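You operate a simulated robot arm through the tools that you are given. There is no shell and no other tool.

You are at the controls of a simulated robot arm. One attempt, no reset.

TASK
Plug in the floor lamp and set its dimmer to high.
Fine: use the socket by the black switch, off while the plug goes in; the lamp stays on.

The check looks at the end state, three seconds after you hand in, the way a careful person would. Anything else that was tipped, shoved, dropped, spilled or broken makes it a failure.

THE ROBOT
A 6-joint arm with a two-finger gripper, fixed in place. Base frame: the origin is on the floor under the middle of its stand, x ahead of it, y to its left, z up. Lengths are in m, angles in rad, forces in N, time in s.
It reaches about 1.206 m from its shoulder. Its first joint turns from -2.897 to 2.897 rad. Payload 2.45 kg.
The tool frame sits at the grasp point between the pads (the TCP): z along the fingers, y along the line on which they close. The tips reach 0.02 m beyond it. The gripper opens to 0.14 m; its body begins 0.168 m behind the TCP.
Orientation is that of the tool frame in the base frame, as a unit quaternion [x, y, z, w]. With the fingers straight down and closing along the base's y, the tool's x points along the base's -x, its y along +y and its z along -z.

THE INTERFACE
- The arm moves only by the tool play_rows. Its argument "increments" is one flat list of numbers, 7 for each row, row after row: the shift along the tool's x, y, z in units of 20 mm (1.0 is 20 mm), then the turn, a rotation vector about the tool's x, y, z in units of 4 degrees (1.0 is 4 degrees), then the finger opening in m, from 0 to 0.14. In form: [tx, ty, tz, rx, ry, rz, fingers, tx, ty, tz, rx, ry, rz, fingers, ...]. A call has 1 to 20 rows; each row shifts and turns the commanded pose from where the row before left it, along the tool's axes as they then stand. A call with a number of a shift or a turn outside -1 to 1 is refused whole. Rows are played at 5 a second. More than 0.05 m and 0.15 rad between two rows, or a gripper value outside its range, and nothing of the call is played. A pose out of reach is approached as far as the arm can. The call stops where the force on the tool passes 40 N (or 10 N more than at its start, if that is more) or the arm is blocked; 0.2 s more then pass. The fingers move at their own pace (about 0.045 m/s each) and stop on an object; they squeeze with about 44 N. The grip force told is the motor's: it shows also when the fingers shut on nothing. Time passes only in rows, and 0.2 s behind the last, so rows that do not move let the fingers close. It gives the time, the measured TCP pose, the force on the tool (base axes), the opening and the grip force at its end, in the units of the frame above (readings bear some noise), with the torque about the TCP (base axes, N m) and any sound that the robot's microphone picked up.
- Cameras (640 x 400 px; columns grow to the right, rows downward): "scene" is fixed at [0.0521, 0.4831, 1.2543]; the picture's right is [-0.18, -0.98, 0.00], its down [-0.40, 0.07, -0.92] and it looks along [0.90, -0.16, -0.40] (base axes); focal length 277 px, centre (320, 200). "wrist" rides on the gripper at [0.078, 0.011, -0.209] in the tool frame; the picture's right is [-0.14, 0.99, 0.00], its down [-0.92, -0.13, -0.37] and it looks along [-0.37, -0.05, 0.93] (tool axes); focal length 280 px, centre (320, 200). There is no depth. A picture from a camera that has moved, and an enlarged one, comes with that camera's place and axes in the base frame and with its lens. The place of the scene camera against the robot may be out by one fixed shift of up to 0.025 m in any direction.
- camera(camera): a new picture of that camera. It takes no simulated time.
- close_up(camera, box): a new picture of the part [left, top, right, bottom] of that camera's present view, enlarged. It takes no simulated time.
- sign_off(): hands the job in; it is judged then, once.

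Places have to be worked out from the pictures, the camera data and where the tool is seen. Open the gripper and draw the arm clear of the work before you hand the job in, unless the task says otherwise.

The tools are called after "Request:" as name(argument=value, ...) on one line, values as JSON. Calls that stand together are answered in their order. play_rows: Moves the arm, as the interface text tells. Its arguments: {"type":"object","properties":{"increments":{"type":"array"}},"required":["increments"]} The other tools are called the same way: camera (camera) takes a picture; close_up (camera, box) takes an enlarged picture of a part of a camera's view; sign_off () hands the job in.

At the start:

```text
clock: 0.0
ee_pos: [0.4287, 0.2829, 1.1321]
tool_rot: [0.0, 1.0, 0.0, 0.0]
contact_force: [-0.1, -0.4, 0.7]
torque: [0.0, 0.03, 0.0]
finger_gap: 0.1401
grasp_force: 0.0
```

scene: 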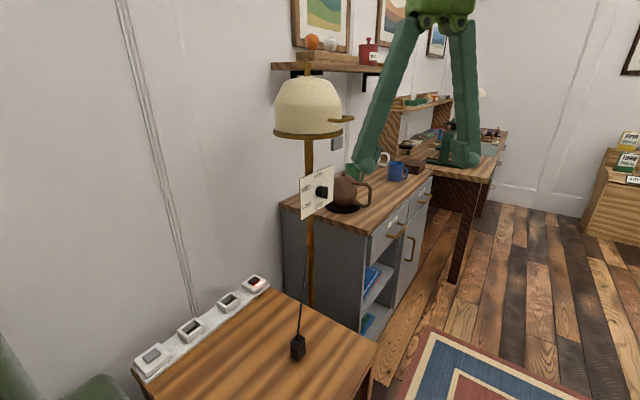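
wrist: 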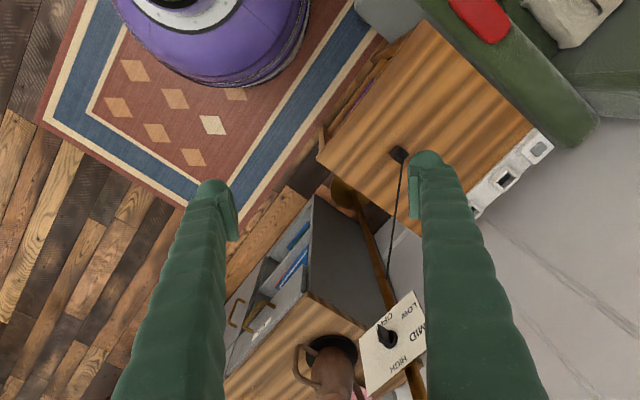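

I'll start with enlarged views of the power strip, plug and dimmer to work out where each one is.

Request:
close_up(camera="scene", box=[120, 260, 320, 385])

Request:
close_up(camera="scene", box=[260, 150, 380, 225])

Request:
close_up(camera="wrist", box=[340, 100, 580, 250])

Request:
close_up(camera="wrist", box=[320, 270, 480, 370])

```text
3.20 times, centred on (220, 322) of scene
camera zoom: at [0.0521, 0.4831, 1.2543], right [-0.18, -0.98, 0.0], down [-0.4, 0.07, -0.92], along [0.9, -0.16, -0.4], focal length 887 px, centre (640, -192)
```

zoom: 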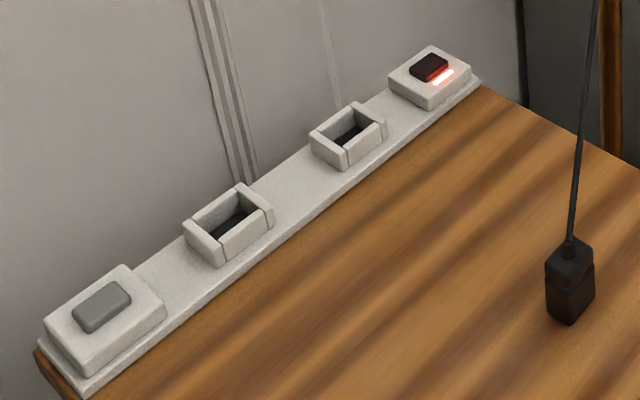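

```text
5.33 times, centred on (320, 188) of scene
camera zoom: at [0.0521, 0.4831, 1.2543], right [-0.18, -0.98, 0.0], down [-0.4, 0.07, -0.92], along [0.9, -0.16, -0.4], focal length 1479 px, centre (320, 267)
```

zoom: 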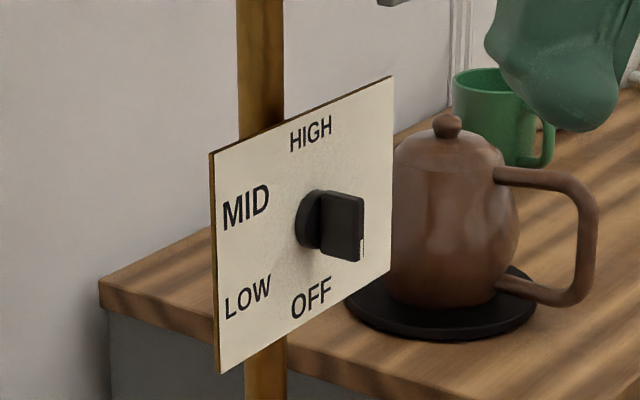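

```text
2.67 times, centred on (460, 175) of wrist
camera zoom: at [0.3495, 0.2941, 1.3415], right [0.14, 0.99, 0.0], down [0.92, -0.13, 0.37], along [0.37, -0.05, -0.93], focal length 748 px, centre (-53, 267)
```

zoom: 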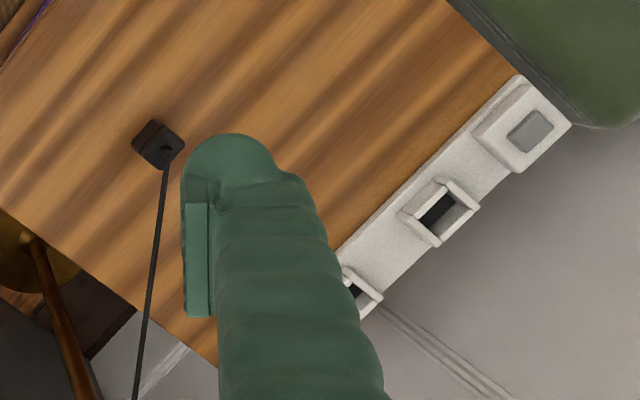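

```text
4.00 times, centred on (400, 320) of wrist
camera zoom: at [0.3495, 0.2941, 1.3415], right [0.14, 0.99, 0.0], down [0.92, -0.13, 0.37], along [0.37, -0.05, -0.93], focal length 1122 px, centre (0, -280)
```

zoom: 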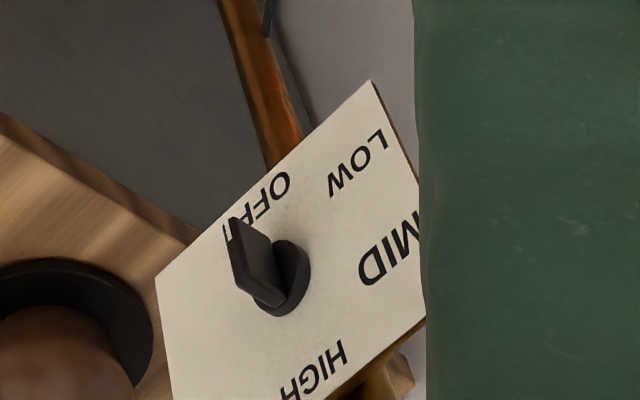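

The strip's black switch is lit, so it is on. It sits at the end nearest the lamp, the plug stands on the table, and the dimmer seems to be at OFF. I'll move over the table and turn the tool about 45° so the wrist camera looks across at the strip.

Request:
play_rows(increments=[-0.3, 0.57, 0.6, 0, 0, 0, 0.14, -0.3, 0.57, 0.6, 0, 0, 0, 0.14, -0.3, 0.57, 0.6, 0, 0, 0, 0.14, -0.3, 0.57, 0.6, 0, 0, 0, 0.14, -0.3, 0.57, 0.6, 0, 0, 0, 0.14, -0.3, 0.57, 0.6, 0, 0, 0, 0.14, -0.3, 0.57, 0.6, 0, 0, 0, 0.14, -0.3, 0.57, 0.6, 0, 0, 0, 0.14, 0, 0, 0, 0, 0, -0.94, 0.14, 0, 0, 0, 0, 0, -0.94, 0.14, 0, 0, 0, 0, 0, -0.94, 0.14, 0, 0, 0, 0, 0, -0.94, 0.14, 0, 0, 0, 0, 0, -0.94, 0.14, 0, 0, 0, 0, 0, -0.94, 0.14, 0, 0, 0, 0, 0, -0.94, 0.14, 0, 0, 0, 0, 0, -0.94, 0.14, 0, 0, 0, 0, 0, -0.94, 0.14, 0, 0, 0, 0, 0, -0.94, 0.14, 0, 0, 0, 0, 0, -0.94, 0.14, 0, 0, 0, 0, 0, -0.94, 0.14])

```text
clock: 4.2
ee_pos: [0.476, 0.3745, 1.0359]
tool_rot: [-0.383, 0.924, 0.0, 0.0]
contact_force: [0.4, 0.1, 0.6]
torque: [0.0, -0.01, 0.01]
finger_gap: 0.14
grasp_force: 0.1
```

The turn is complete. I'll take pictures from both cameras.

Request:
camera(camera="wrist")

Request:
camera(camera="scene")

```text
taken
camera wrist: at [0.4132, 0.3268, 1.2452], right [-0.61, 0.8, 0.0], down [0.74, 0.56, 0.37], along [0.29, 0.22, -0.93], focal length 280 px, centre (320, 200)
```

wrist: 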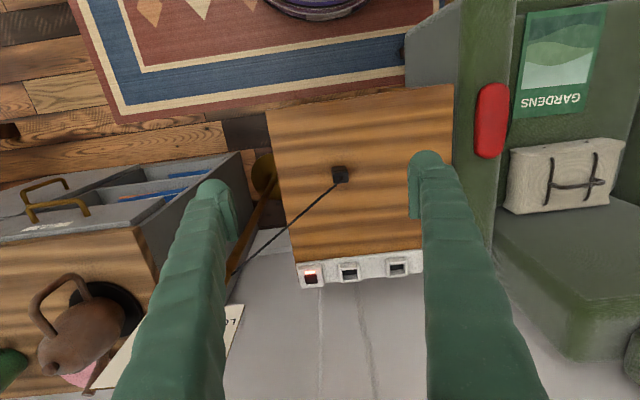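

```text
taken
```

scene: 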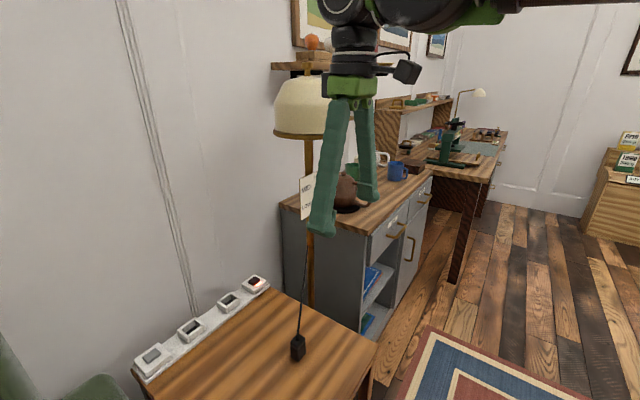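

Now I'll enlarge the wrist view of the strip and plug.

Request:
close_up(camera="wrist", box=[260, 150, 440, 300])

Request:
close_up(camera="wrist", box=[285, 245, 365, 295])

Request:
close_up(camera="wrist", box=[308, 155, 372, 195])

Request:
close_up(camera="scene", box=[235, 268, 283, 298])

Request:
close_up(camera="scene", box=[274, 325, 322, 365])

```text
2.67 times, centred on (350, 225) of wrist
camera zoom: at [0.4132, 0.3268, 1.2452], right [-0.61, 0.8, 0.0], down [0.74, 0.56, 0.37], along [0.29, 0.22, -0.93], focal length 748 px, centre (240, 133)
```

zoom: 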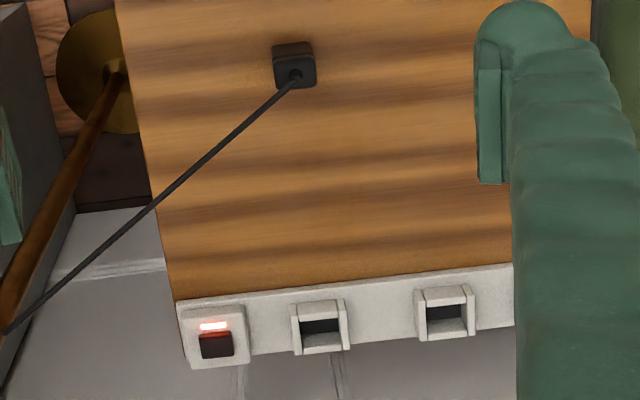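

```text
8.00 times, centred on (325, 270) of wrist
camera zoom: at [0.4132, 0.3268, 1.2452], right [-0.61, 0.8, 0.0], down [0.74, 0.56, 0.37], along [0.29, 0.22, -0.93], focal length 2243 px, centre (280, -360)
```

zoom: 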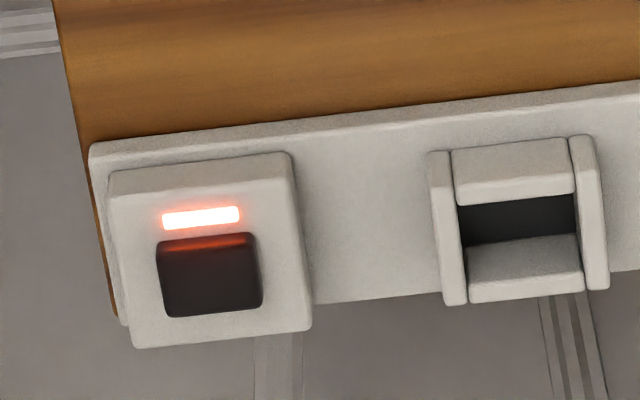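

```text
10.00 times, centred on (340, 175) of wrist
camera zoom: at [0.4132, 0.3268, 1.2452], right [-0.61, 0.8, 0.0], down [0.74, 0.56, 0.37], along [0.29, 0.22, -0.93], focal length 2804 px, centre (120, 450)
```

zoom: 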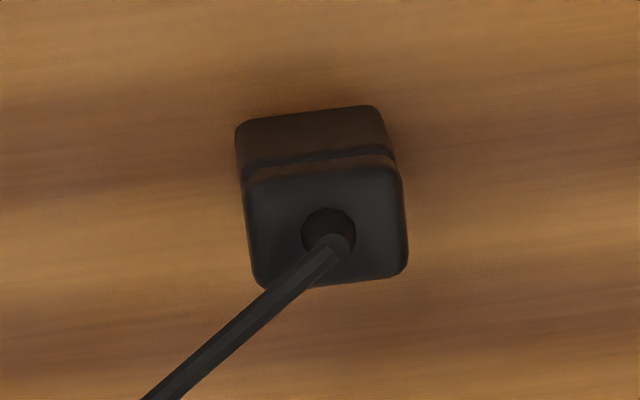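

```text
13.33 times, centred on (259, 283) of scene
camera zoom: at [0.0521, 0.4831, 1.2543], right [-0.18, -0.98, 0.0], down [-0.4, 0.07, -0.92], along [0.9, -0.16, -0.4], focal length 3697 px, centre (1133, -907)
```

zoom: 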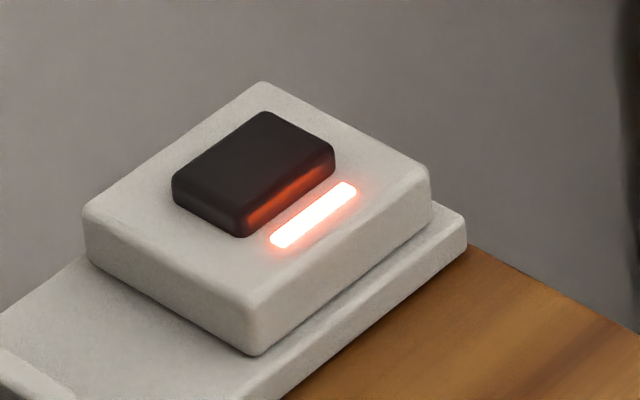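

```text
10.00 times, centred on (298, 345) of scene
camera zoom: at [0.0521, 0.4831, 1.2543], right [-0.18, -0.98, 0.0], down [-0.4, 0.07, -0.92], along [0.9, -0.16, -0.4], focal length 2773 px, centre (540, -1250)
```

zoom: 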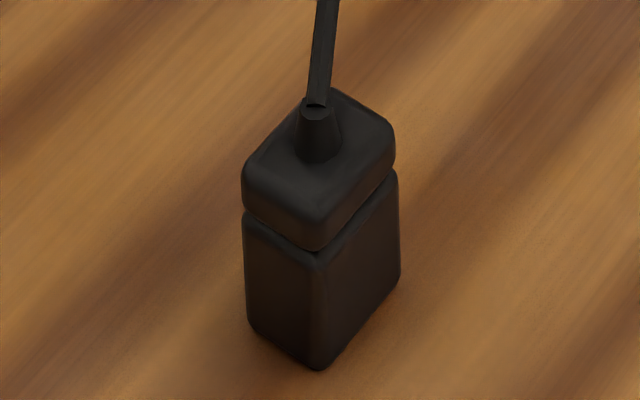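

The strip runs almost exactly along the tool's closing direction at 135°, and the wall is about 0.15 m behind it, so a vertical gripper should fit. I'll move closer to the strip to get accurate positions.

Request:
play_rows(increments=[-0.85, 0, 0.36, 0, 0, 0, 0.14, -0.85, 0, 0.36, 0, 0, 0, 0.14, -0.85, 0, 0.36, 0, 0, 0, 0.14, -0.85, 0, 0.36, 0, 0, 0, 0.14, -0.85, 0, 0.36, 0, 0, 0, 0.14, -0.85, 0, 0.36, 0, 0, 0, 0.14, -0.85, 0, 0.36, 0, 0, 0, 0.14, -0.85, 0, 0.36, 0, 0, 0, 0.14, -0.85, 0, 0.36, 0, 0, 0, 0.14, -0.85, 0, 0.36, 0, 0, 0, 0.14, -0.85, 0, 0.36, 0, 0, 0, 0.14, -0.85, 0, 0.36, 0, 0, 0, 0.14])

Request:
camera(camera="wrist")

Request:
camera(camera="scene")

```text
clock: 6.8
ee_pos: [0.6205, 0.517, 0.948]
tool_rot: [-0.384, 0.924, 0.0, 0.0]
contact_force: [0.4, -0.3, -0.2]
torque: [-0.01, 0.02, -0.01]
finger_gap: 0.1399
grasp_force: 0.0
```

```text
taken
camera wrist: at [0.5557, 0.4701, 1.1578], right [-0.6, 0.8, 0.0], down [0.74, 0.56, 0.37], along [0.29, 0.22, -0.93], focal length 280 px, centre (320, 200)
```

wrist: 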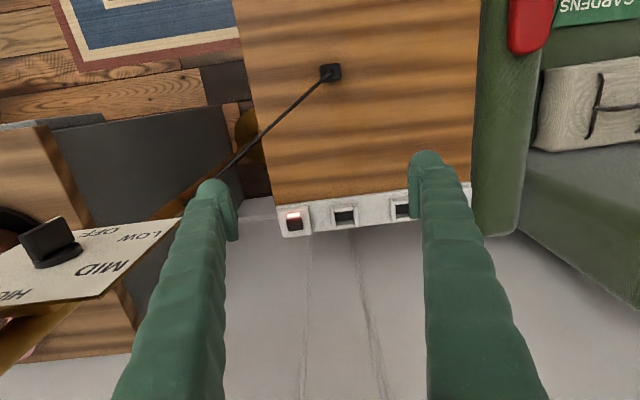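

```text
taken
```

scene: 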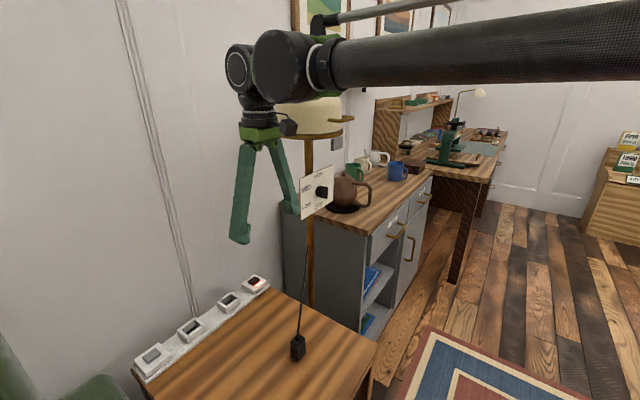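

Both views are clear. I'll zoom in on the strip and plug from this closer pose to triangulate.

Request:
close_up(camera="wrist", box=[265, 190, 425, 250])

Request:
close_up(camera="wrist", box=[300, 50, 364, 90])

Request:
close_up(camera="wrist", box=[0, 200, 180, 320])

Request:
close_up(camera="wrist", box=[275, 195, 363, 245])

```text
4.00 times, centred on (345, 220) of wrist
camera zoom: at [0.5557, 0.4701, 1.1578], right [-0.6, 0.8, 0.0], down [0.74, 0.56, 0.37], along [0.29, 0.22, -0.93], focal length 1122 px, centre (220, 120)
```

zoom: 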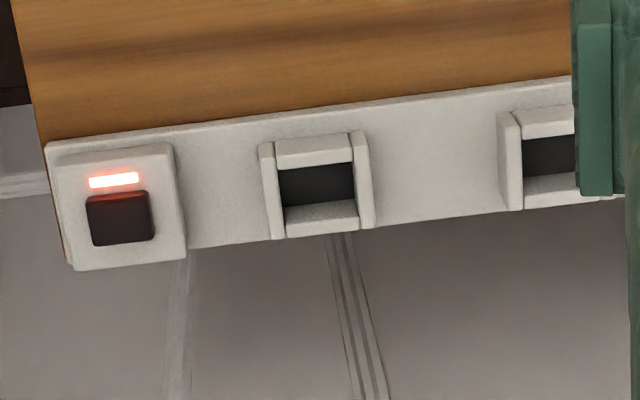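

```text
10.00 times, centred on (332, 70) of wrist
camera zoom: at [0.5557, 0.4701, 1.1578], right [-0.6, 0.8, 0.0], down [0.74, 0.56, 0.37], along [0.29, 0.22, -0.93], focal length 2804 px, centre (200, 1500)
```

zoom: 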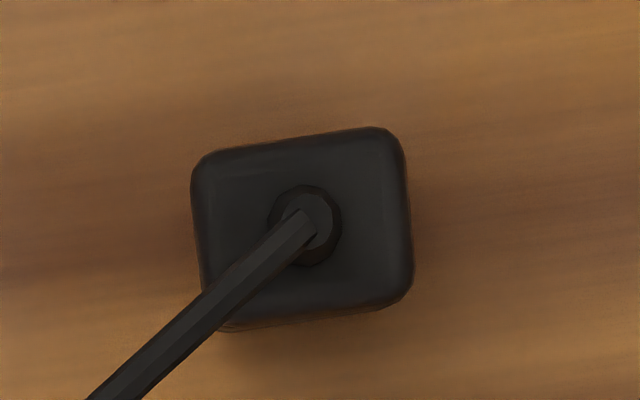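

```text
3.33 times, centred on (90, 260) of wrist
camera zoom: at [0.5557, 0.4701, 1.1578], right [-0.6, 0.8, 0.0], down [0.74, 0.56, 0.37], along [0.29, 0.22, -0.93], focal length 935 px, centre (1087, 0)
```

zoom: 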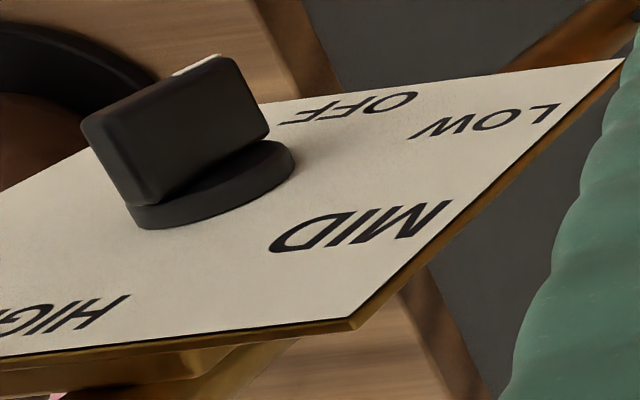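

```text
7.27 times, centred on (319, 220) of wrist
camera zoom: at [0.5557, 0.4701, 1.1578], right [-0.6, 0.8, 0.0], down [0.74, 0.56, 0.37], along [0.29, 0.22, -0.93], focal length 2039 px, centre (327, 54)
```

zoom: 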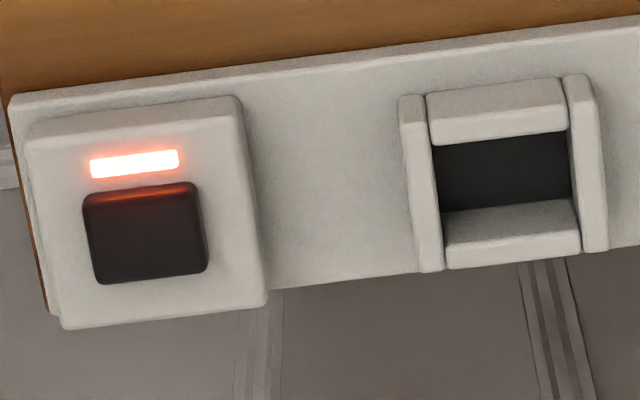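

Triangulated positions: button about (0.787, 0.582, 0.658), plug about (0.528, 0.470) with its top near z 0.67, and the near socket about (0.714, 0.648). I'll turn the tool 90° so the closing axis points at the wall. I'll also lean it about 20° so the arm stays clear of the lamp, and close the fingers to press the switch.

Request:
play_rows(increments=[0, 0, 0, 0, 0, 1, 0.14, 0, 0, 0, 0, 0, 1, 0.14, 0, 0, 0, 0, 0, 1, 0.14, 0, 0, 0, 0, 0, 1, 0.14, 0, 0, 0, 0, 0, 1, 0.14, 0, 0, 0, 0, 0, 1, 0.14, 0, 0, 0, 0, 0, 1, 0.14, 0, 0, 0, 0, 0, 1, 0.14, 0, 0, 0, 0, 0, 1, 0.14, 0, 0, 0, 0, 0, 1, 0.14, 0, 0, 0, 0, 0, 1, 0.14, 0, 0, 0, 0, 0, 1, 0.14, 0, 0, 0, 0, 0, 1, 0.14, 0, 0, 0, 0, 0, 1, 0.14, 0, 0, 0, 0, 0, 1, 0.14, 0, 0, 0, 0, 0, 1, 0.14, 0, 0, 0, 0, 0, 1, 0.14, 0, 0, 0, 0, 0, 1, 0.14, 0, 0, 0, 0, 0, 1, 0.14, 0, 0, 0, 0, 0, 1, 0.14])

Request:
play_rows(increments=[0, 0, 0, 0, 0, 1, 0.14, 0, 0, 0, 0, 0, 1, 0.14, 0, 0, 0, 0, 0, 0.55, 0.14, 0, 0, 0, 0, -1, 0, 0.14, 0, 0, 0, 0, -1, 0, 0.14, 0, 0, 0, 0, -1, 0, 0.14, 0, 0, 0, 0, -1, 0, 0.14, 0, 0, 0, 0, -1, 0, 0.14])

Request:
camera(camera="wrist")

Request:
camera(camera="scene")

```text
clock: 11.0
ee_pos: [0.6196, 0.5199, 0.9491]
tool_rot: [0.299, 0.954, 0.0, 0.0]
contact_force: [0.3, 0.1, -0.6]
torque: [-0.01, 0.0, -0.02]
finger_gap: 0.1401
grasp_force: 0.1
```

```text
clock: 12.8
ee_pos: [0.6207, 0.5185, 0.9504]
tool_rot: [0.377, 0.91, -0.065, 0.161]
contact_force: [0.0, -0.2, 0.1]
torque: [0.03, 0.0, 0.01]
finger_gap: 0.14
grasp_force: 0.2
```

```text
taken
camera wrist: at [0.5255, 0.6297, 1.1198], right [0.79, 0.61, 0.05], down [0.43, -0.61, 0.66], along [0.43, -0.5, -0.75], focal length 280 px, centre (320, 200)
```

wrist: 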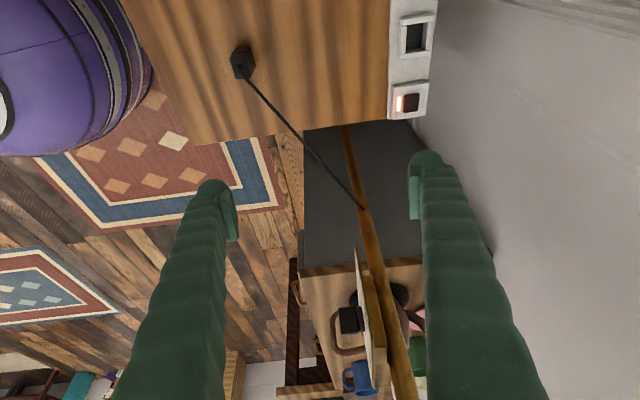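

```text
taken
```

scene: 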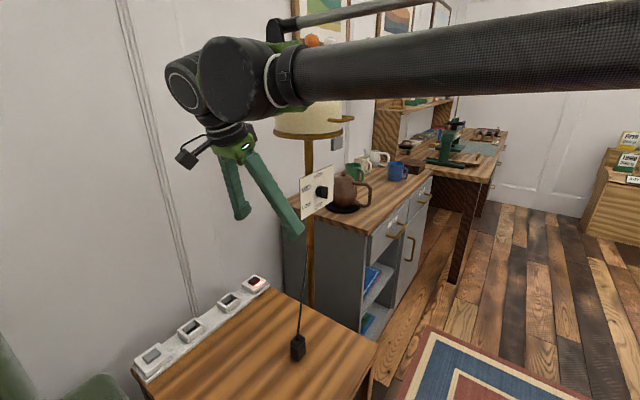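

I'll zoom in on the strip and plug from this new viewpoint to cross-check the positions.

Request:
close_up(camera="wrist", box=[360, 0, 480, 75])

Request:
close_up(camera="wrist", box=[375, 70, 455, 120])

Request:
close_up(camera="wrist", box=[210, 40, 274, 80])

Request:
close_up(camera="wrist", box=[300, 190, 420, 400])

```text
5.33 times, centred on (420, 38) of wrist
camera zoom: at [0.5255, 0.6297, 1.1198], right [0.79, 0.61, 0.05], down [0.43, -0.61, 0.66], along [0.43, -0.5, -0.75], focal length 1495 px, centre (-213, 1067)
```

zoom: 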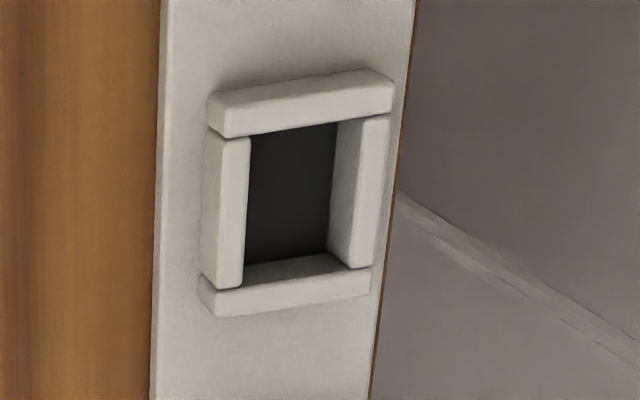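

```text
8.00 times, centred on (415, 95) of wrist
camera zoom: at [0.5255, 0.6297, 1.1198], right [0.79, 0.61, 0.05], down [0.43, -0.61, 0.66], along [0.43, -0.5, -0.75], focal length 2243 px, centre (-440, 1040)
```

zoom: 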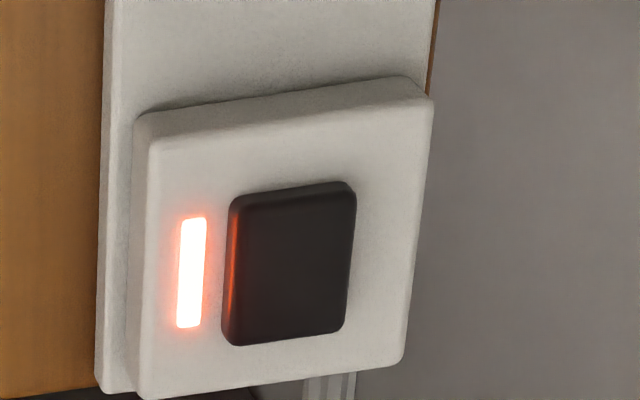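

```text
10.00 times, centred on (242, 60) of wrist
camera zoom: at [0.5255, 0.6297, 1.1198], right [0.79, 0.61, 0.05], down [0.43, -0.61, 0.66], along [0.43, -0.5, -0.75], focal length 2804 px, centre (1100, 1600)
```

zoom: 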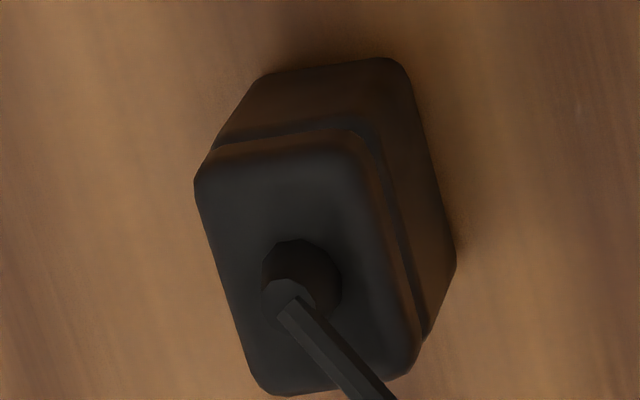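

```text
1.90 times, centred on (360, 295) of wrist
camera zoom: at [0.5255, 0.6297, 1.1198], right [0.79, 0.61, 0.05], down [0.43, -0.61, 0.66], along [0.43, -0.5, -0.75], focal length 534 px, centre (244, 19)
```

zoom: 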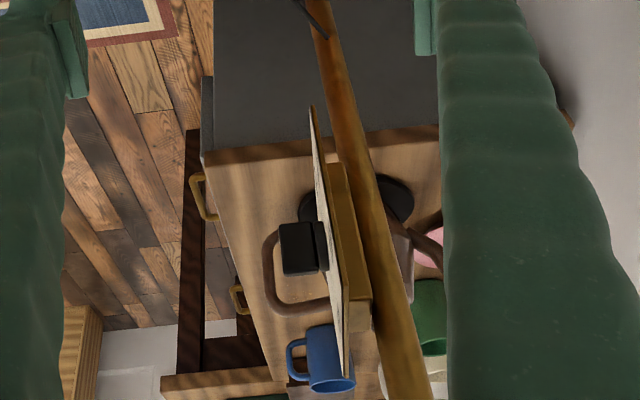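

This view agrees: button top about (0.787, 0.583, 0.655). I'll close the fingers and move to roughly 5 cm above the button.

Request:
play_rows(increments=[0, 0, 0, 0, 0, 0, 0.0, 0, 0, 0, 0, 0, 0, 0.0, 0, 0, 0, 0, 0, 0, 0.0, 0.02, 0.58, 0.8, 0, 0, 0, 0.0, 0.02, 0.58, 0.8, 0, 0, 0, 0.0, 0.02, 0.58, 0.8, 0, 0, 0, 0.0, 0.02, 0.58, 0.8, 0, 0, 0, 0.0, 0.02, 0.58, 0.8, 0, 0, 0, 0.0, 0.02, 0.58, 0.8, 0, 0, 0, 0.0, 0.02, 0.58, 0.8, 0, 0, 0, 0.0, 0.02, 0.58, 0.8, 0, 0, 0, 0.0, 0.02, 0.58, 0.8, 0, 0, 0, 0.0, 0.02, 0.58, 0.8, 0, 0, 0, 0.0, 0.02, 0.58, 0.8, 0, 0, 0, 0.0, 0.02, 0.58, 0.8, 0, 0, 0, 0.0, 0.02, 0.58, 0.8, 0, 0, 0, 0.0, 0.02, 0.58, 0.8, 0, 0, 0, 0.0])

Request:
camera(camera="wrist")

Request:
camera(camera="scene")

```text
clock: 16.4
ee_pos: [0.7852, 0.5846, 0.736]
tool_rot: [0.377, 0.91, -0.067, 0.16]
contact_force: [-0.3, 0.7, -0.2]
torque: [0.0, -0.02, 0.02]
finger_gap: 0.0
grasp_force: 30.2
```

```text
taken
camera wrist: at [0.6908, 0.6941, 0.9063], right [0.79, 0.61, 0.05], down [0.43, -0.61, 0.66], along [0.43, -0.5, -0.75], focal length 280 px, centre (320, 200)
```

wrist: 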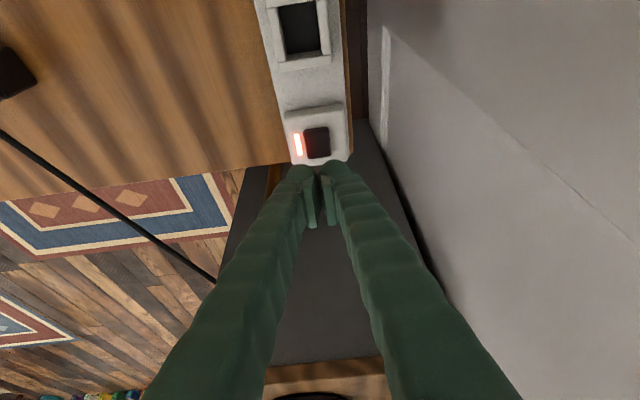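

```text
taken
```

scene: 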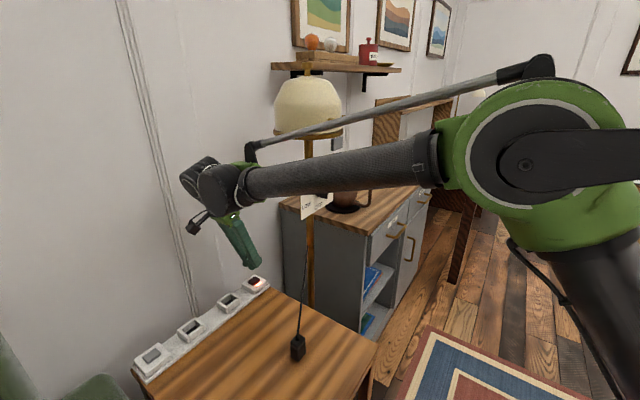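

The fingers are closed above the button and in line with it. I'll descend most of the way, then press in small steps.

Request:
play_rows(increments=[0.1, 0, 0.6, 0, 0, 0, 0.0, 0.15, 0, 0.56, 0, 0, 0, 0.0, 0.19, 0, 0.54, 0, 0, 0, 0.0, 0.15, 0, 0.53, 0, 0, 0, 0.0])

Request:
close_up(camera="scene", box=[210, 240, 306, 300])

Request:
close_up(camera="wrist", box=[260, 80, 388, 240])

```text
clock: 17.4
ee_pos: [0.7887, 0.5816, 0.6919]
tool_rot: [0.378, 0.909, -0.066, 0.16]
contact_force: [-0.6, -0.2, -0.6]
torque: [0.02, -0.03, 0.02]
finger_gap: 0.0001
grasp_force: 29.3
```

```text
6.67 times, centred on (258, 270) of scene
camera zoom: at [0.0521, 0.4831, 1.2543], right [-0.18, -0.98, 0.0], down [-0.4, 0.07, -0.92], along [0.9, -0.16, -0.4], focal length 1849 px, centre (733, -267)
```

zoom: 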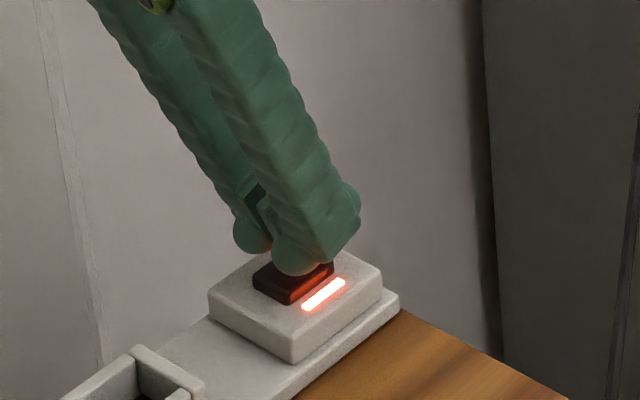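

```text
2.50 times, centred on (324, 160) of wrist
camera zoom: at [0.6938, 0.6916, 0.8611], right [0.79, 0.61, 0.05], down [0.43, -0.61, 0.66], along [0.43, -0.5, -0.75], focal length 701 px, centre (310, 300)
```

zoom: 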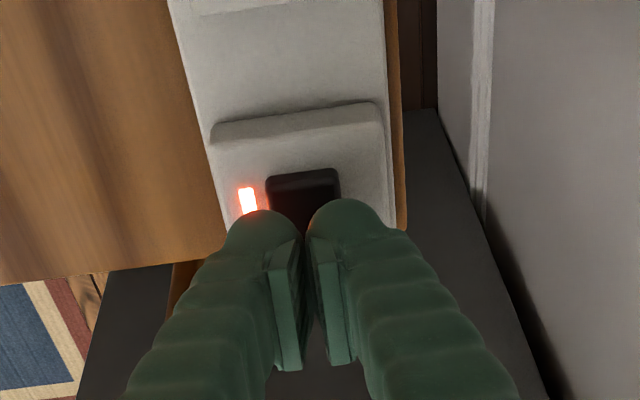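

The tips are just above the button. I'll step down 2 mm at a time and watch the force and sound.

Request:
play_rows(increments=[0.034, 0, 0.094, 0, 0, 0, 0.0, 0.034, 0, 0.094, 0, 0, 0, 0.0, 0.034, 0, 0.094, 0, 0, 0, 0.0, 0.034, 0, 0.094, 0, 0, 0, 0.0, 0.034, 0, 0.094, 0, 0, 0, 0.0])

Request:
close_up(camera="scene", box=[210, 240, 306, 300])

```text
clock: 18.6
ee_pos: [0.7882, 0.5805, 0.6815]
tool_rot: [0.378, 0.909, -0.067, 0.16]
contact_force: [0.3, 0.4, 0.0]
torque: [0.0, 0.0, 0.0]
finger_gap: 0.0004
grasp_force: 29.1
```

```text
6.67 times, centred on (258, 270) of scene
camera zoom: at [0.0521, 0.4831, 1.2543], right [-0.18, -0.98, 0.0], down [-0.4, 0.07, -0.92], along [0.9, -0.16, -0.4], focal length 1849 px, centre (733, -267)
```

zoom: 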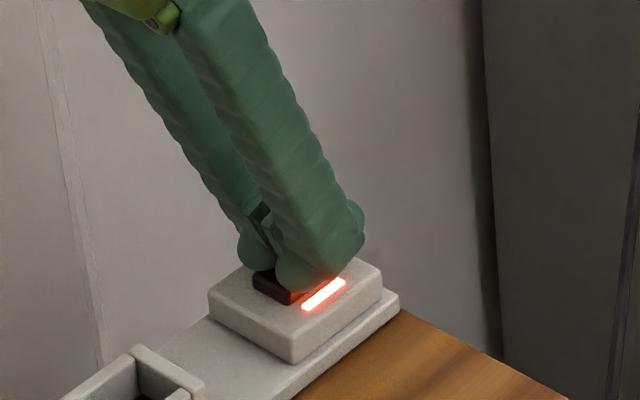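

There is no contact yet. I'll continue down in 2 mm steps.

Request:
play_rows(increments=[0.034, 0, 0.094, 0, 0, 0, 0.0, 0.034, 0, 0.094, 0, 0, 0, 0.0])

Request:
close_up(camera="scene", box=[210, 240, 306, 300])

Request:
close_up(camera="wrist", box=[260, 80, 388, 240])

```text
clock: 19.2
ee_pos: [0.7877, 0.5816, 0.6775]
tool_rot: [0.378, 0.909, -0.067, 0.16]
contact_force: [-0.8, -0.7, 2.6]
torque: [-0.02, 0.01, 0.01]
finger_gap: 0.006
grasp_force: 29.4
heard: click
```

```text
6.67 times, centred on (258, 270) of scene
camera zoom: at [0.0521, 0.4831, 1.2543], right [-0.18, -0.98, 0.0], down [-0.4, 0.07, -0.92], along [0.9, -0.16, -0.4], focal length 1849 px, centre (733, -267)
```

zoom: 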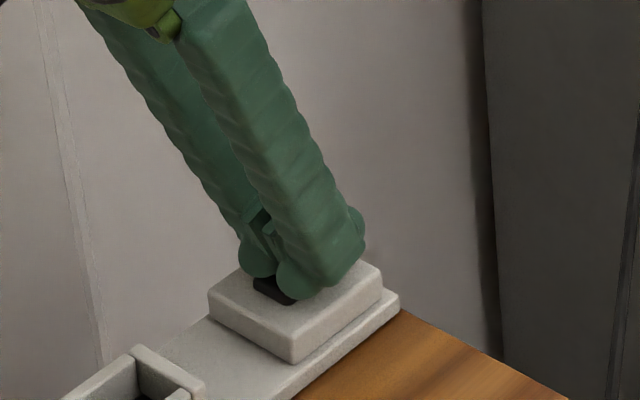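

```text
2.50 times, centred on (324, 160) of wrist
camera zoom: at [0.6927, 0.6906, 0.8478], right [0.79, 0.61, 0.05], down [0.43, -0.61, 0.66], along [0.43, -0.5, -0.75], focal length 701 px, centre (310, 300)
```

zoom: 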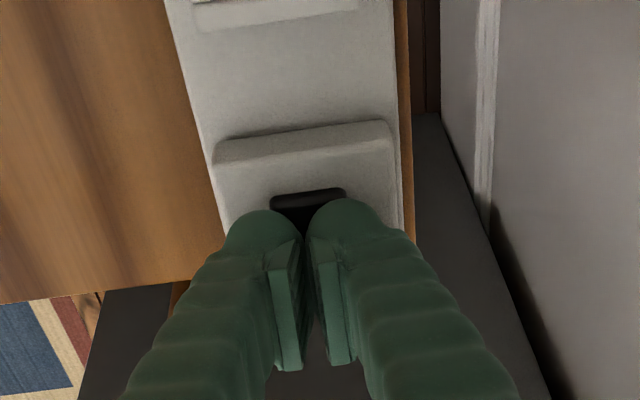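

I heard a click and the red light seems to be out. I'll lift straight up and check.

Request:
play_rows(increments=[-0.1, 0, -0.28, 0, 0, 0, 0.0, -0.2, 0, -0.56, 0, 0, 0, 0.0, -0.342, 0, -0.94, 0, 0, 0, 0.0, -0.342, 0, -0.94, 0, 0, 0, 0.0, -0.342, 0, -0.94, 0, 0, 0, 0.0])

Request:
close_up(camera="scene", box=[210, 240, 306, 300])

Request:
close_up(camera="wrist", box=[240, 0, 400, 180])

```text
clock: 20.4
ee_pos: [0.7908, 0.5792, 0.7569]
tool_rot: [0.378, 0.909, -0.067, 0.16]
contact_force: [0.3, 0.3, 0.2]
torque: [-0.02, -0.03, 0.01]
finger_gap: 0.0002
grasp_force: 29.6
```

```text
6.67 times, centred on (258, 270) of scene
camera zoom: at [0.0521, 0.4831, 1.2543], right [-0.18, -0.98, 0.0], down [-0.4, 0.07, -0.92], along [0.9, -0.16, -0.4], focal length 1849 px, centre (733, -267)
```

zoom: 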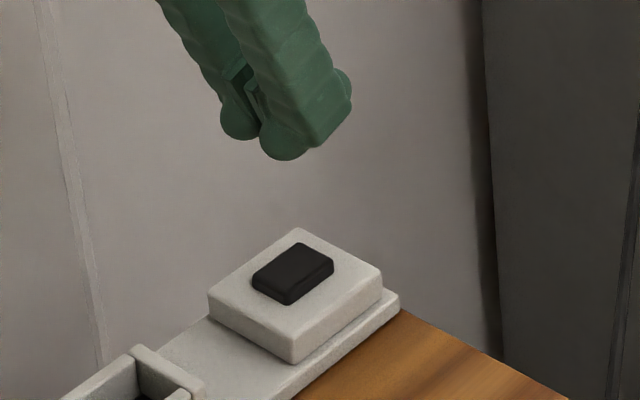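

```text
2.22 times, centred on (320, 90) of wrist
camera zoom: at [0.6944, 0.6907, 0.9258], right [0.79, 0.61, 0.05], down [0.43, -0.61, 0.66], along [0.43, -0.5, -0.75], focal length 623 px, centre (320, 444)
```

zoom: 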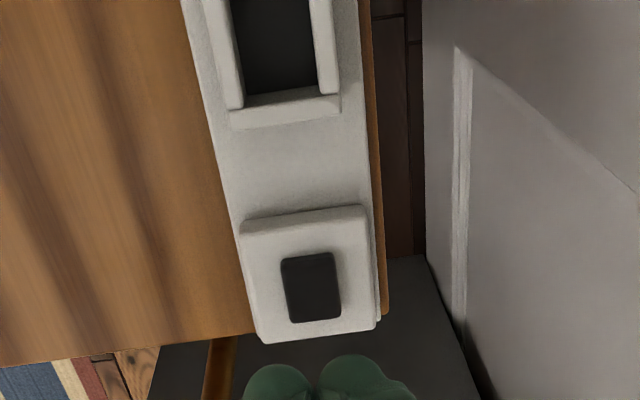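

The switch is off. I'll move back over the plug, level the tool to vertical and open the fingers part-way.

Request:
play_rows(increments=[-0.1, -0.2, -0.8, 0, 0, 0, 0.0, 0.29, -0.99, -0.38, 0, 0, 0, 0.0, 0.29, -0.99, -0.38, 0, 0, 0, 0.0, 0.29, -0.99, -0.38, 0, 0, 0, 0.0, 0.29, -0.99, -0.38, 0, 0, 0, 0.0, 0.29, -0.99, -0.38, 0, 0, 0, 0.0, 0.29, -0.99, -0.38, 0, 0, 0, 0.0, 0.29, -0.99, -0.38, 0, 0, 0, 0.0, 0.29, -0.99, -0.38, 0, 0, 0, 0.0, 0.29, -0.99, -0.38, 0, 0, 0, 0.08, 0.29, -0.99, -0.38, 0, 0, 0, 0.08, 0.29, -0.99, -0.38, 0, 0, 0, 0.08, 0.29, -0.99, -0.38, 0, 0, 0, 0.08, 0.29, -0.99, -0.38, 0, 0, 0, 0.08, 0, 0, 0, 0, 1, 0, 0.08, 0, 0, 0, 0, 1, 0, 0.08, 0, 0, 0, 0, 1, 0, 0.08, 0, 0, 0, 0, 1, 0, 0.08, 0, 0, 0, 0, 1, 0, 0.08])

Request:
camera(camera="wrist")

Request:
camera(camera="scene")

```text
clock: 24.4
ee_pos: [0.5269, 0.473, 0.8382]
tool_rot: [0.383, 0.924, 0.0, -0.001]
contact_force: [0.5, 0.6, -0.5]
torque: [-0.04, -0.01, -0.01]
finger_gap: 0.0798
grasp_force: 0.1
```

```text
taken
camera wrist: at [0.4792, 0.5356, 1.0477], right [0.8, 0.6, 0.0], down [0.56, -0.74, 0.37], along [0.22, -0.29, -0.93], focal length 280 px, centre (320, 200)
```

wrist: 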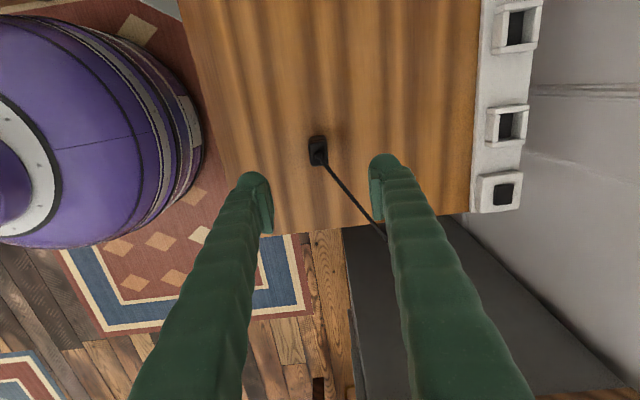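

```text
taken
```

scene: 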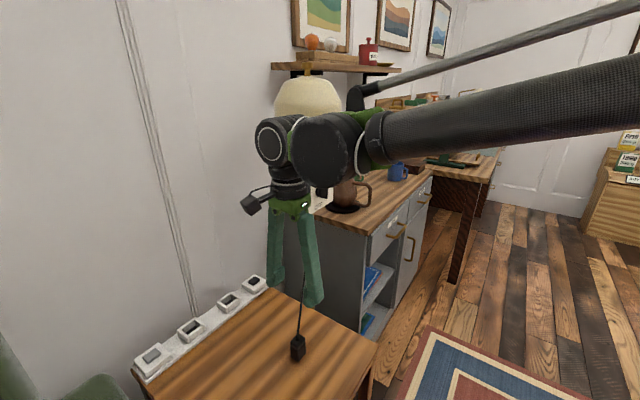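

I'll enlarge the plug and the socket from here for exact alignment.

Request:
close_up(camera="wrist", box=[288, 130, 352, 170])

Request:
close_up(camera="wrist", box=[460, 80, 556, 140])

Request:
close_up(camera="wrist", box=[300, 100, 540, 250])

```text
10.00 times, centred on (320, 150) of wrist
camera zoom: at [0.4792, 0.5356, 1.0477], right [0.8, 0.6, 0.0], down [0.56, -0.74, 0.37], along [0.22, -0.29, -0.93], focal length 2804 px, centre (320, 700)
```

zoom: 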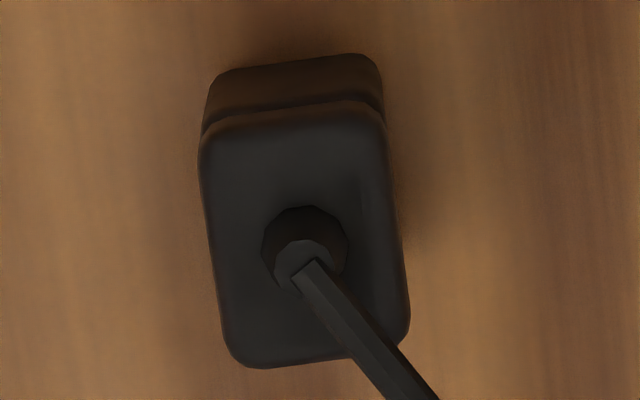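

```text
6.67 times, centred on (508, 110) of wrist
camera zoom: at [0.4792, 0.5356, 1.0477], right [0.8, 0.6, 0.0], down [0.56, -0.74, 0.37], along [0.22, -0.29, -0.93], focal length 1869 px, centre (-933, 800)
```

zoom: 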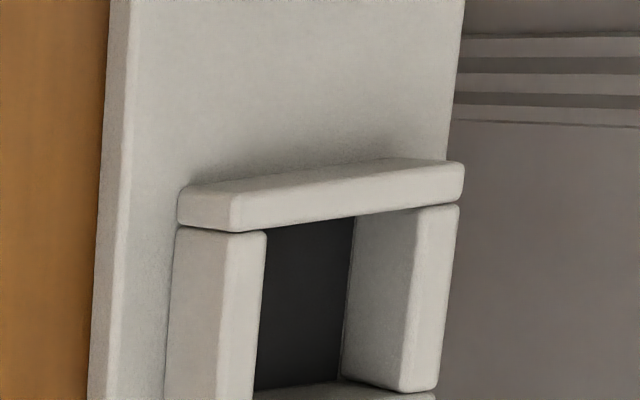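

```text
2.67 times, centred on (420, 175) of wrist
camera zoom: at [0.4792, 0.5356, 1.0477], right [0.8, 0.6, 0.0], down [0.56, -0.74, 0.37], along [0.22, -0.29, -0.93], focal length 748 px, centre (53, 267)
```

zoom: 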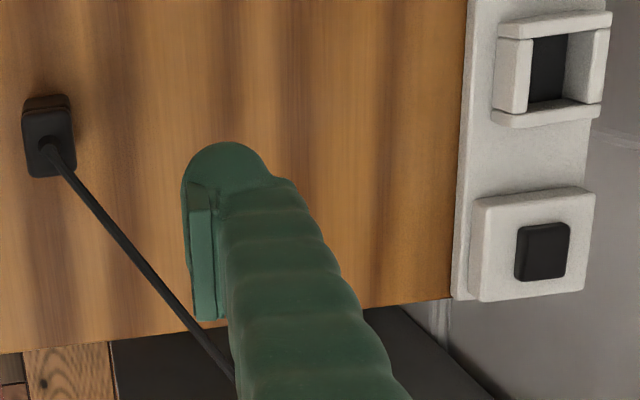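

The plug is aligned with the strip to within about 0.5°, roughly 32×25 mm, and the socket opening is roughly 35×30 mm. Before grasping, I'll hover over the near socket at the same height and orientation, so I can compare plug and socket positions directly in this camera.

Request:
play_rows(increments=[-0.03, 0.985, 0, 0, 0, 0, 0.1, -0.03, 0.985, 0, 0, 0, 0, 0.1, -0.03, 0.985, 0, 0, 0, 0, 0.1, -0.03, 0.985, 0, 0, 0, 0, 0.1, -0.03, 0.985, 0, 0, 0, 0, 0.1, -0.03, 0.985, 0, 0, 0, 0, 0.1, -0.03, 0.985, 0, 0, 0, 0, 0.1, -0.03, 0.985, 0, 0, 0, 0, 0.1, -0.03, 0.985, 0, 0, 0, 0, 0.1, -0.03, 0.985, 0, 0, 0, 0, 0.1, -0.03, 0.985, 0, 0, 0, 0, 0.1, -0.03, 0.985, 0, 0, 0, 0, 0.1, -0.03, 0.985, 0, 0, 0, 0, 0.1, 0, 0, 0, 0, 0, 0, 0.1, 0, 0, 0, 0, 0, 0, 0.1])

Request:
camera(camera="wrist")

Request:
camera(camera="scene")

Request:
close_up(camera="wrist", box=[272, 120, 368, 180])

```text
clock: 27.6
ee_pos: [0.7131, 0.649, 0.837]
tool_rot: [0.384, 0.923, 0.0, 0.0]
contact_force: [-0.7, 0.3, 0.3]
torque: [0.0, -0.01, -0.01]
finger_gap: 0.0998
grasp_force: 0.0
```

```text
taken
camera wrist: at [0.6651, 0.7112, 1.0454], right [0.8, 0.6, 0.0], down [0.56, -0.74, 0.37], along [0.22, -0.29, -0.93], focal length 280 px, centre (320, 200)
```

wrist: 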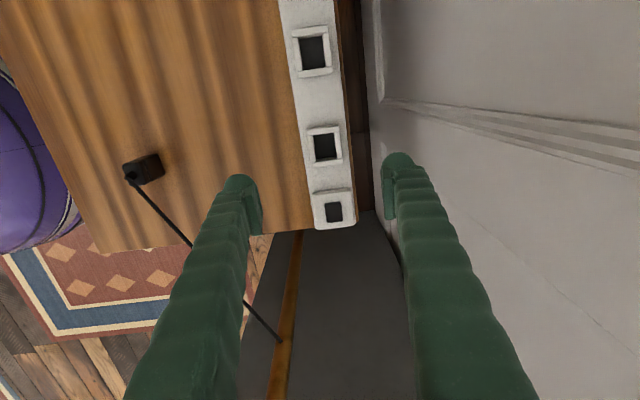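

```text
taken
```

scene: 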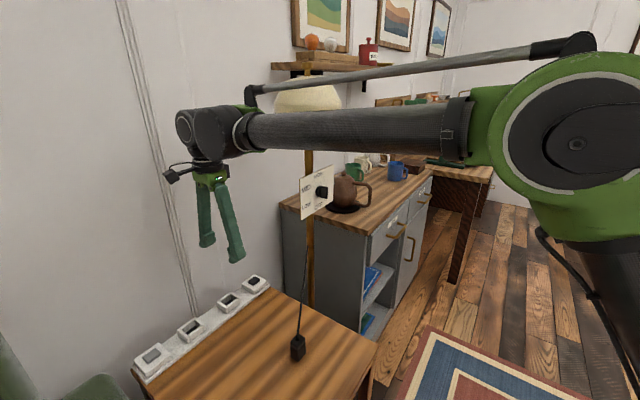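

```text
6.67 times, centred on (320, 150) of wrist
camera zoom: at [0.6651, 0.7112, 1.0454], right [0.8, 0.6, 0.0], down [0.56, -0.74, 0.37], along [0.22, -0.29, -0.93], focal length 1869 px, centre (320, 533)
```

zoom: 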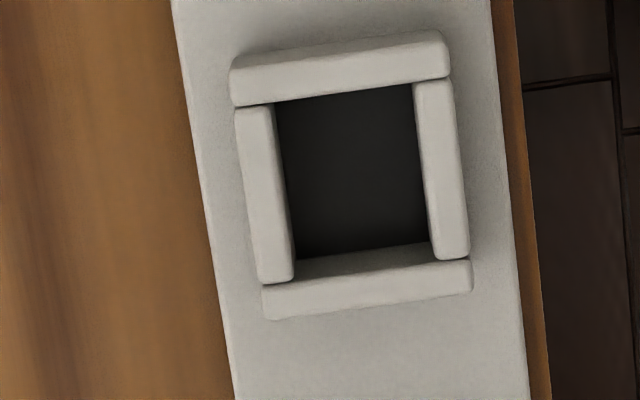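

The socket opening is very clear from here: centre about (0.717, 0.655), 30×37 mm, so there is about 2 mm of clearance per side. I'll go back over the plug with a small correction and descend part of the way.

Request:
play_rows(increments=[0.0146, -0.997, 0, 0, 0, 0, 0.08, 0.0146, -0.997, 0, 0, 0, 0, 0.08, 0.0146, -0.997, 0, 0, 0, 0, 0.08, 0.0146, -0.997, 0, 0, 0, 0, 0.08, 0.0146, -0.997, 0, 0, 0, 0, 0.08, 0.0146, -0.997, 0, 0, 0, 0, 0.08, 0.0146, -0.997, 0, 0, 0, 0, 0.08, 0.0146, -0.997, 0, 0, 0, 0, 0.08, 0.0146, -0.997, 0, 0, 0, 0, 0.08, 0.0146, -0.997, 0, 0, 0, 0, 0.08, 0.0146, -0.997, 0, 0, 0, 0, 0.08, 0.0146, -0.997, 0, 0, 0, 0, 0.08, 0.0146, -0.997, 0, 0, 0, 0, 0.08, 0, 0, 0.9, 0, 0, 0, 0.08, 0, 0, 0.9, 0, 0, 0, 0.08, 0, 0, 0.9, 0, 0, 0, 0.08, 0, 0, 0.9, 0, 0, 0, 0.08, 0, 0, 0.9, 0, 0, 0, 0.08])

Request:
camera(camera="wrist")

Request:
close_up(camera="scene", box=[240, 280, 368, 380])

```text
clock: 31.4
ee_pos: [0.5314, 0.4677, 0.748]
tool_rot: [0.384, 0.924, 0.0, 0.001]
contact_force: [-0.1, -0.1, -0.3]
torque: [0.02, -0.03, 0.0]
finger_gap: 0.0798
grasp_force: 0.1
```

```text
taken
camera wrist: at [0.4821, 0.5311, 0.9577], right [0.8, 0.6, 0.0], down [0.56, -0.74, 0.37], along [0.22, -0.29, -0.93], focal length 280 px, centre (320, 200)
```

wrist: 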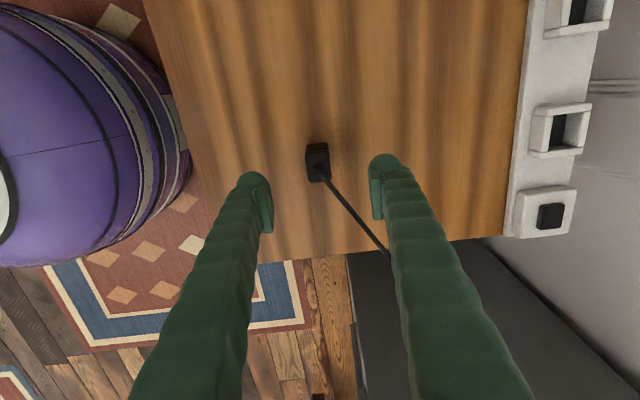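

```text
4.00 times, centred on (304, 330) of scene
camera zoom: at [0.0521, 0.4831, 1.2543], right [-0.18, -0.98, 0.0], down [-0.4, 0.07, -0.92], along [0.9, -0.16, -0.4], focal length 1109 px, centre (384, -320)
```

zoom: 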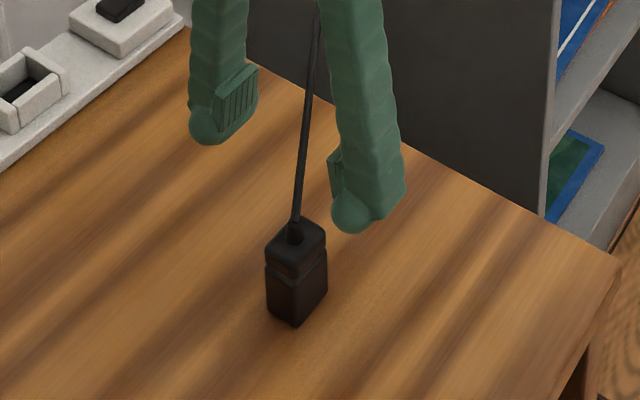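

I'll check the plug's centring between the fingers in the image before going lower.

Request:
close_up(camera="wrist", box=[240, 120, 400, 220])

Request:
close_up(camera="wrist", box=[288, 140, 352, 180])

```text
4.00 times, centred on (320, 170) of wrist
camera zoom: at [0.4821, 0.5311, 0.9577], right [0.8, 0.6, 0.0], down [0.56, -0.74, 0.37], along [0.22, -0.29, -0.93], focal length 1122 px, centre (320, 320)
```

zoom: 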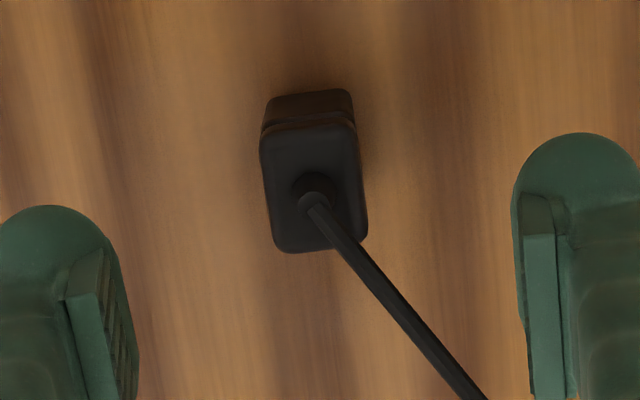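

```text
10.00 times, centred on (320, 160) of wrist
camera zoom: at [0.4821, 0.5311, 0.9577], right [0.8, 0.6, 0.0], down [0.56, -0.74, 0.37], along [0.22, -0.29, -0.93], focal length 2804 px, centre (320, 600)
```

zoom: 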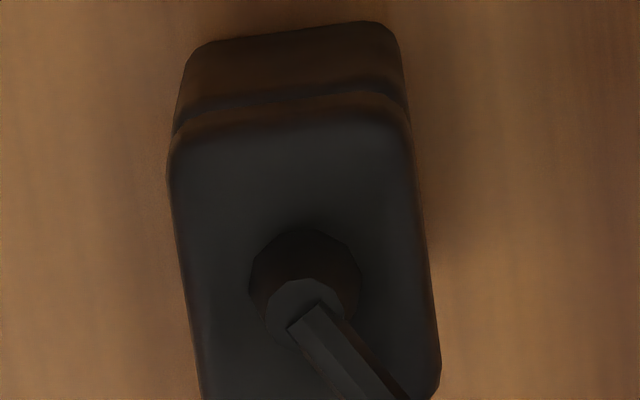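

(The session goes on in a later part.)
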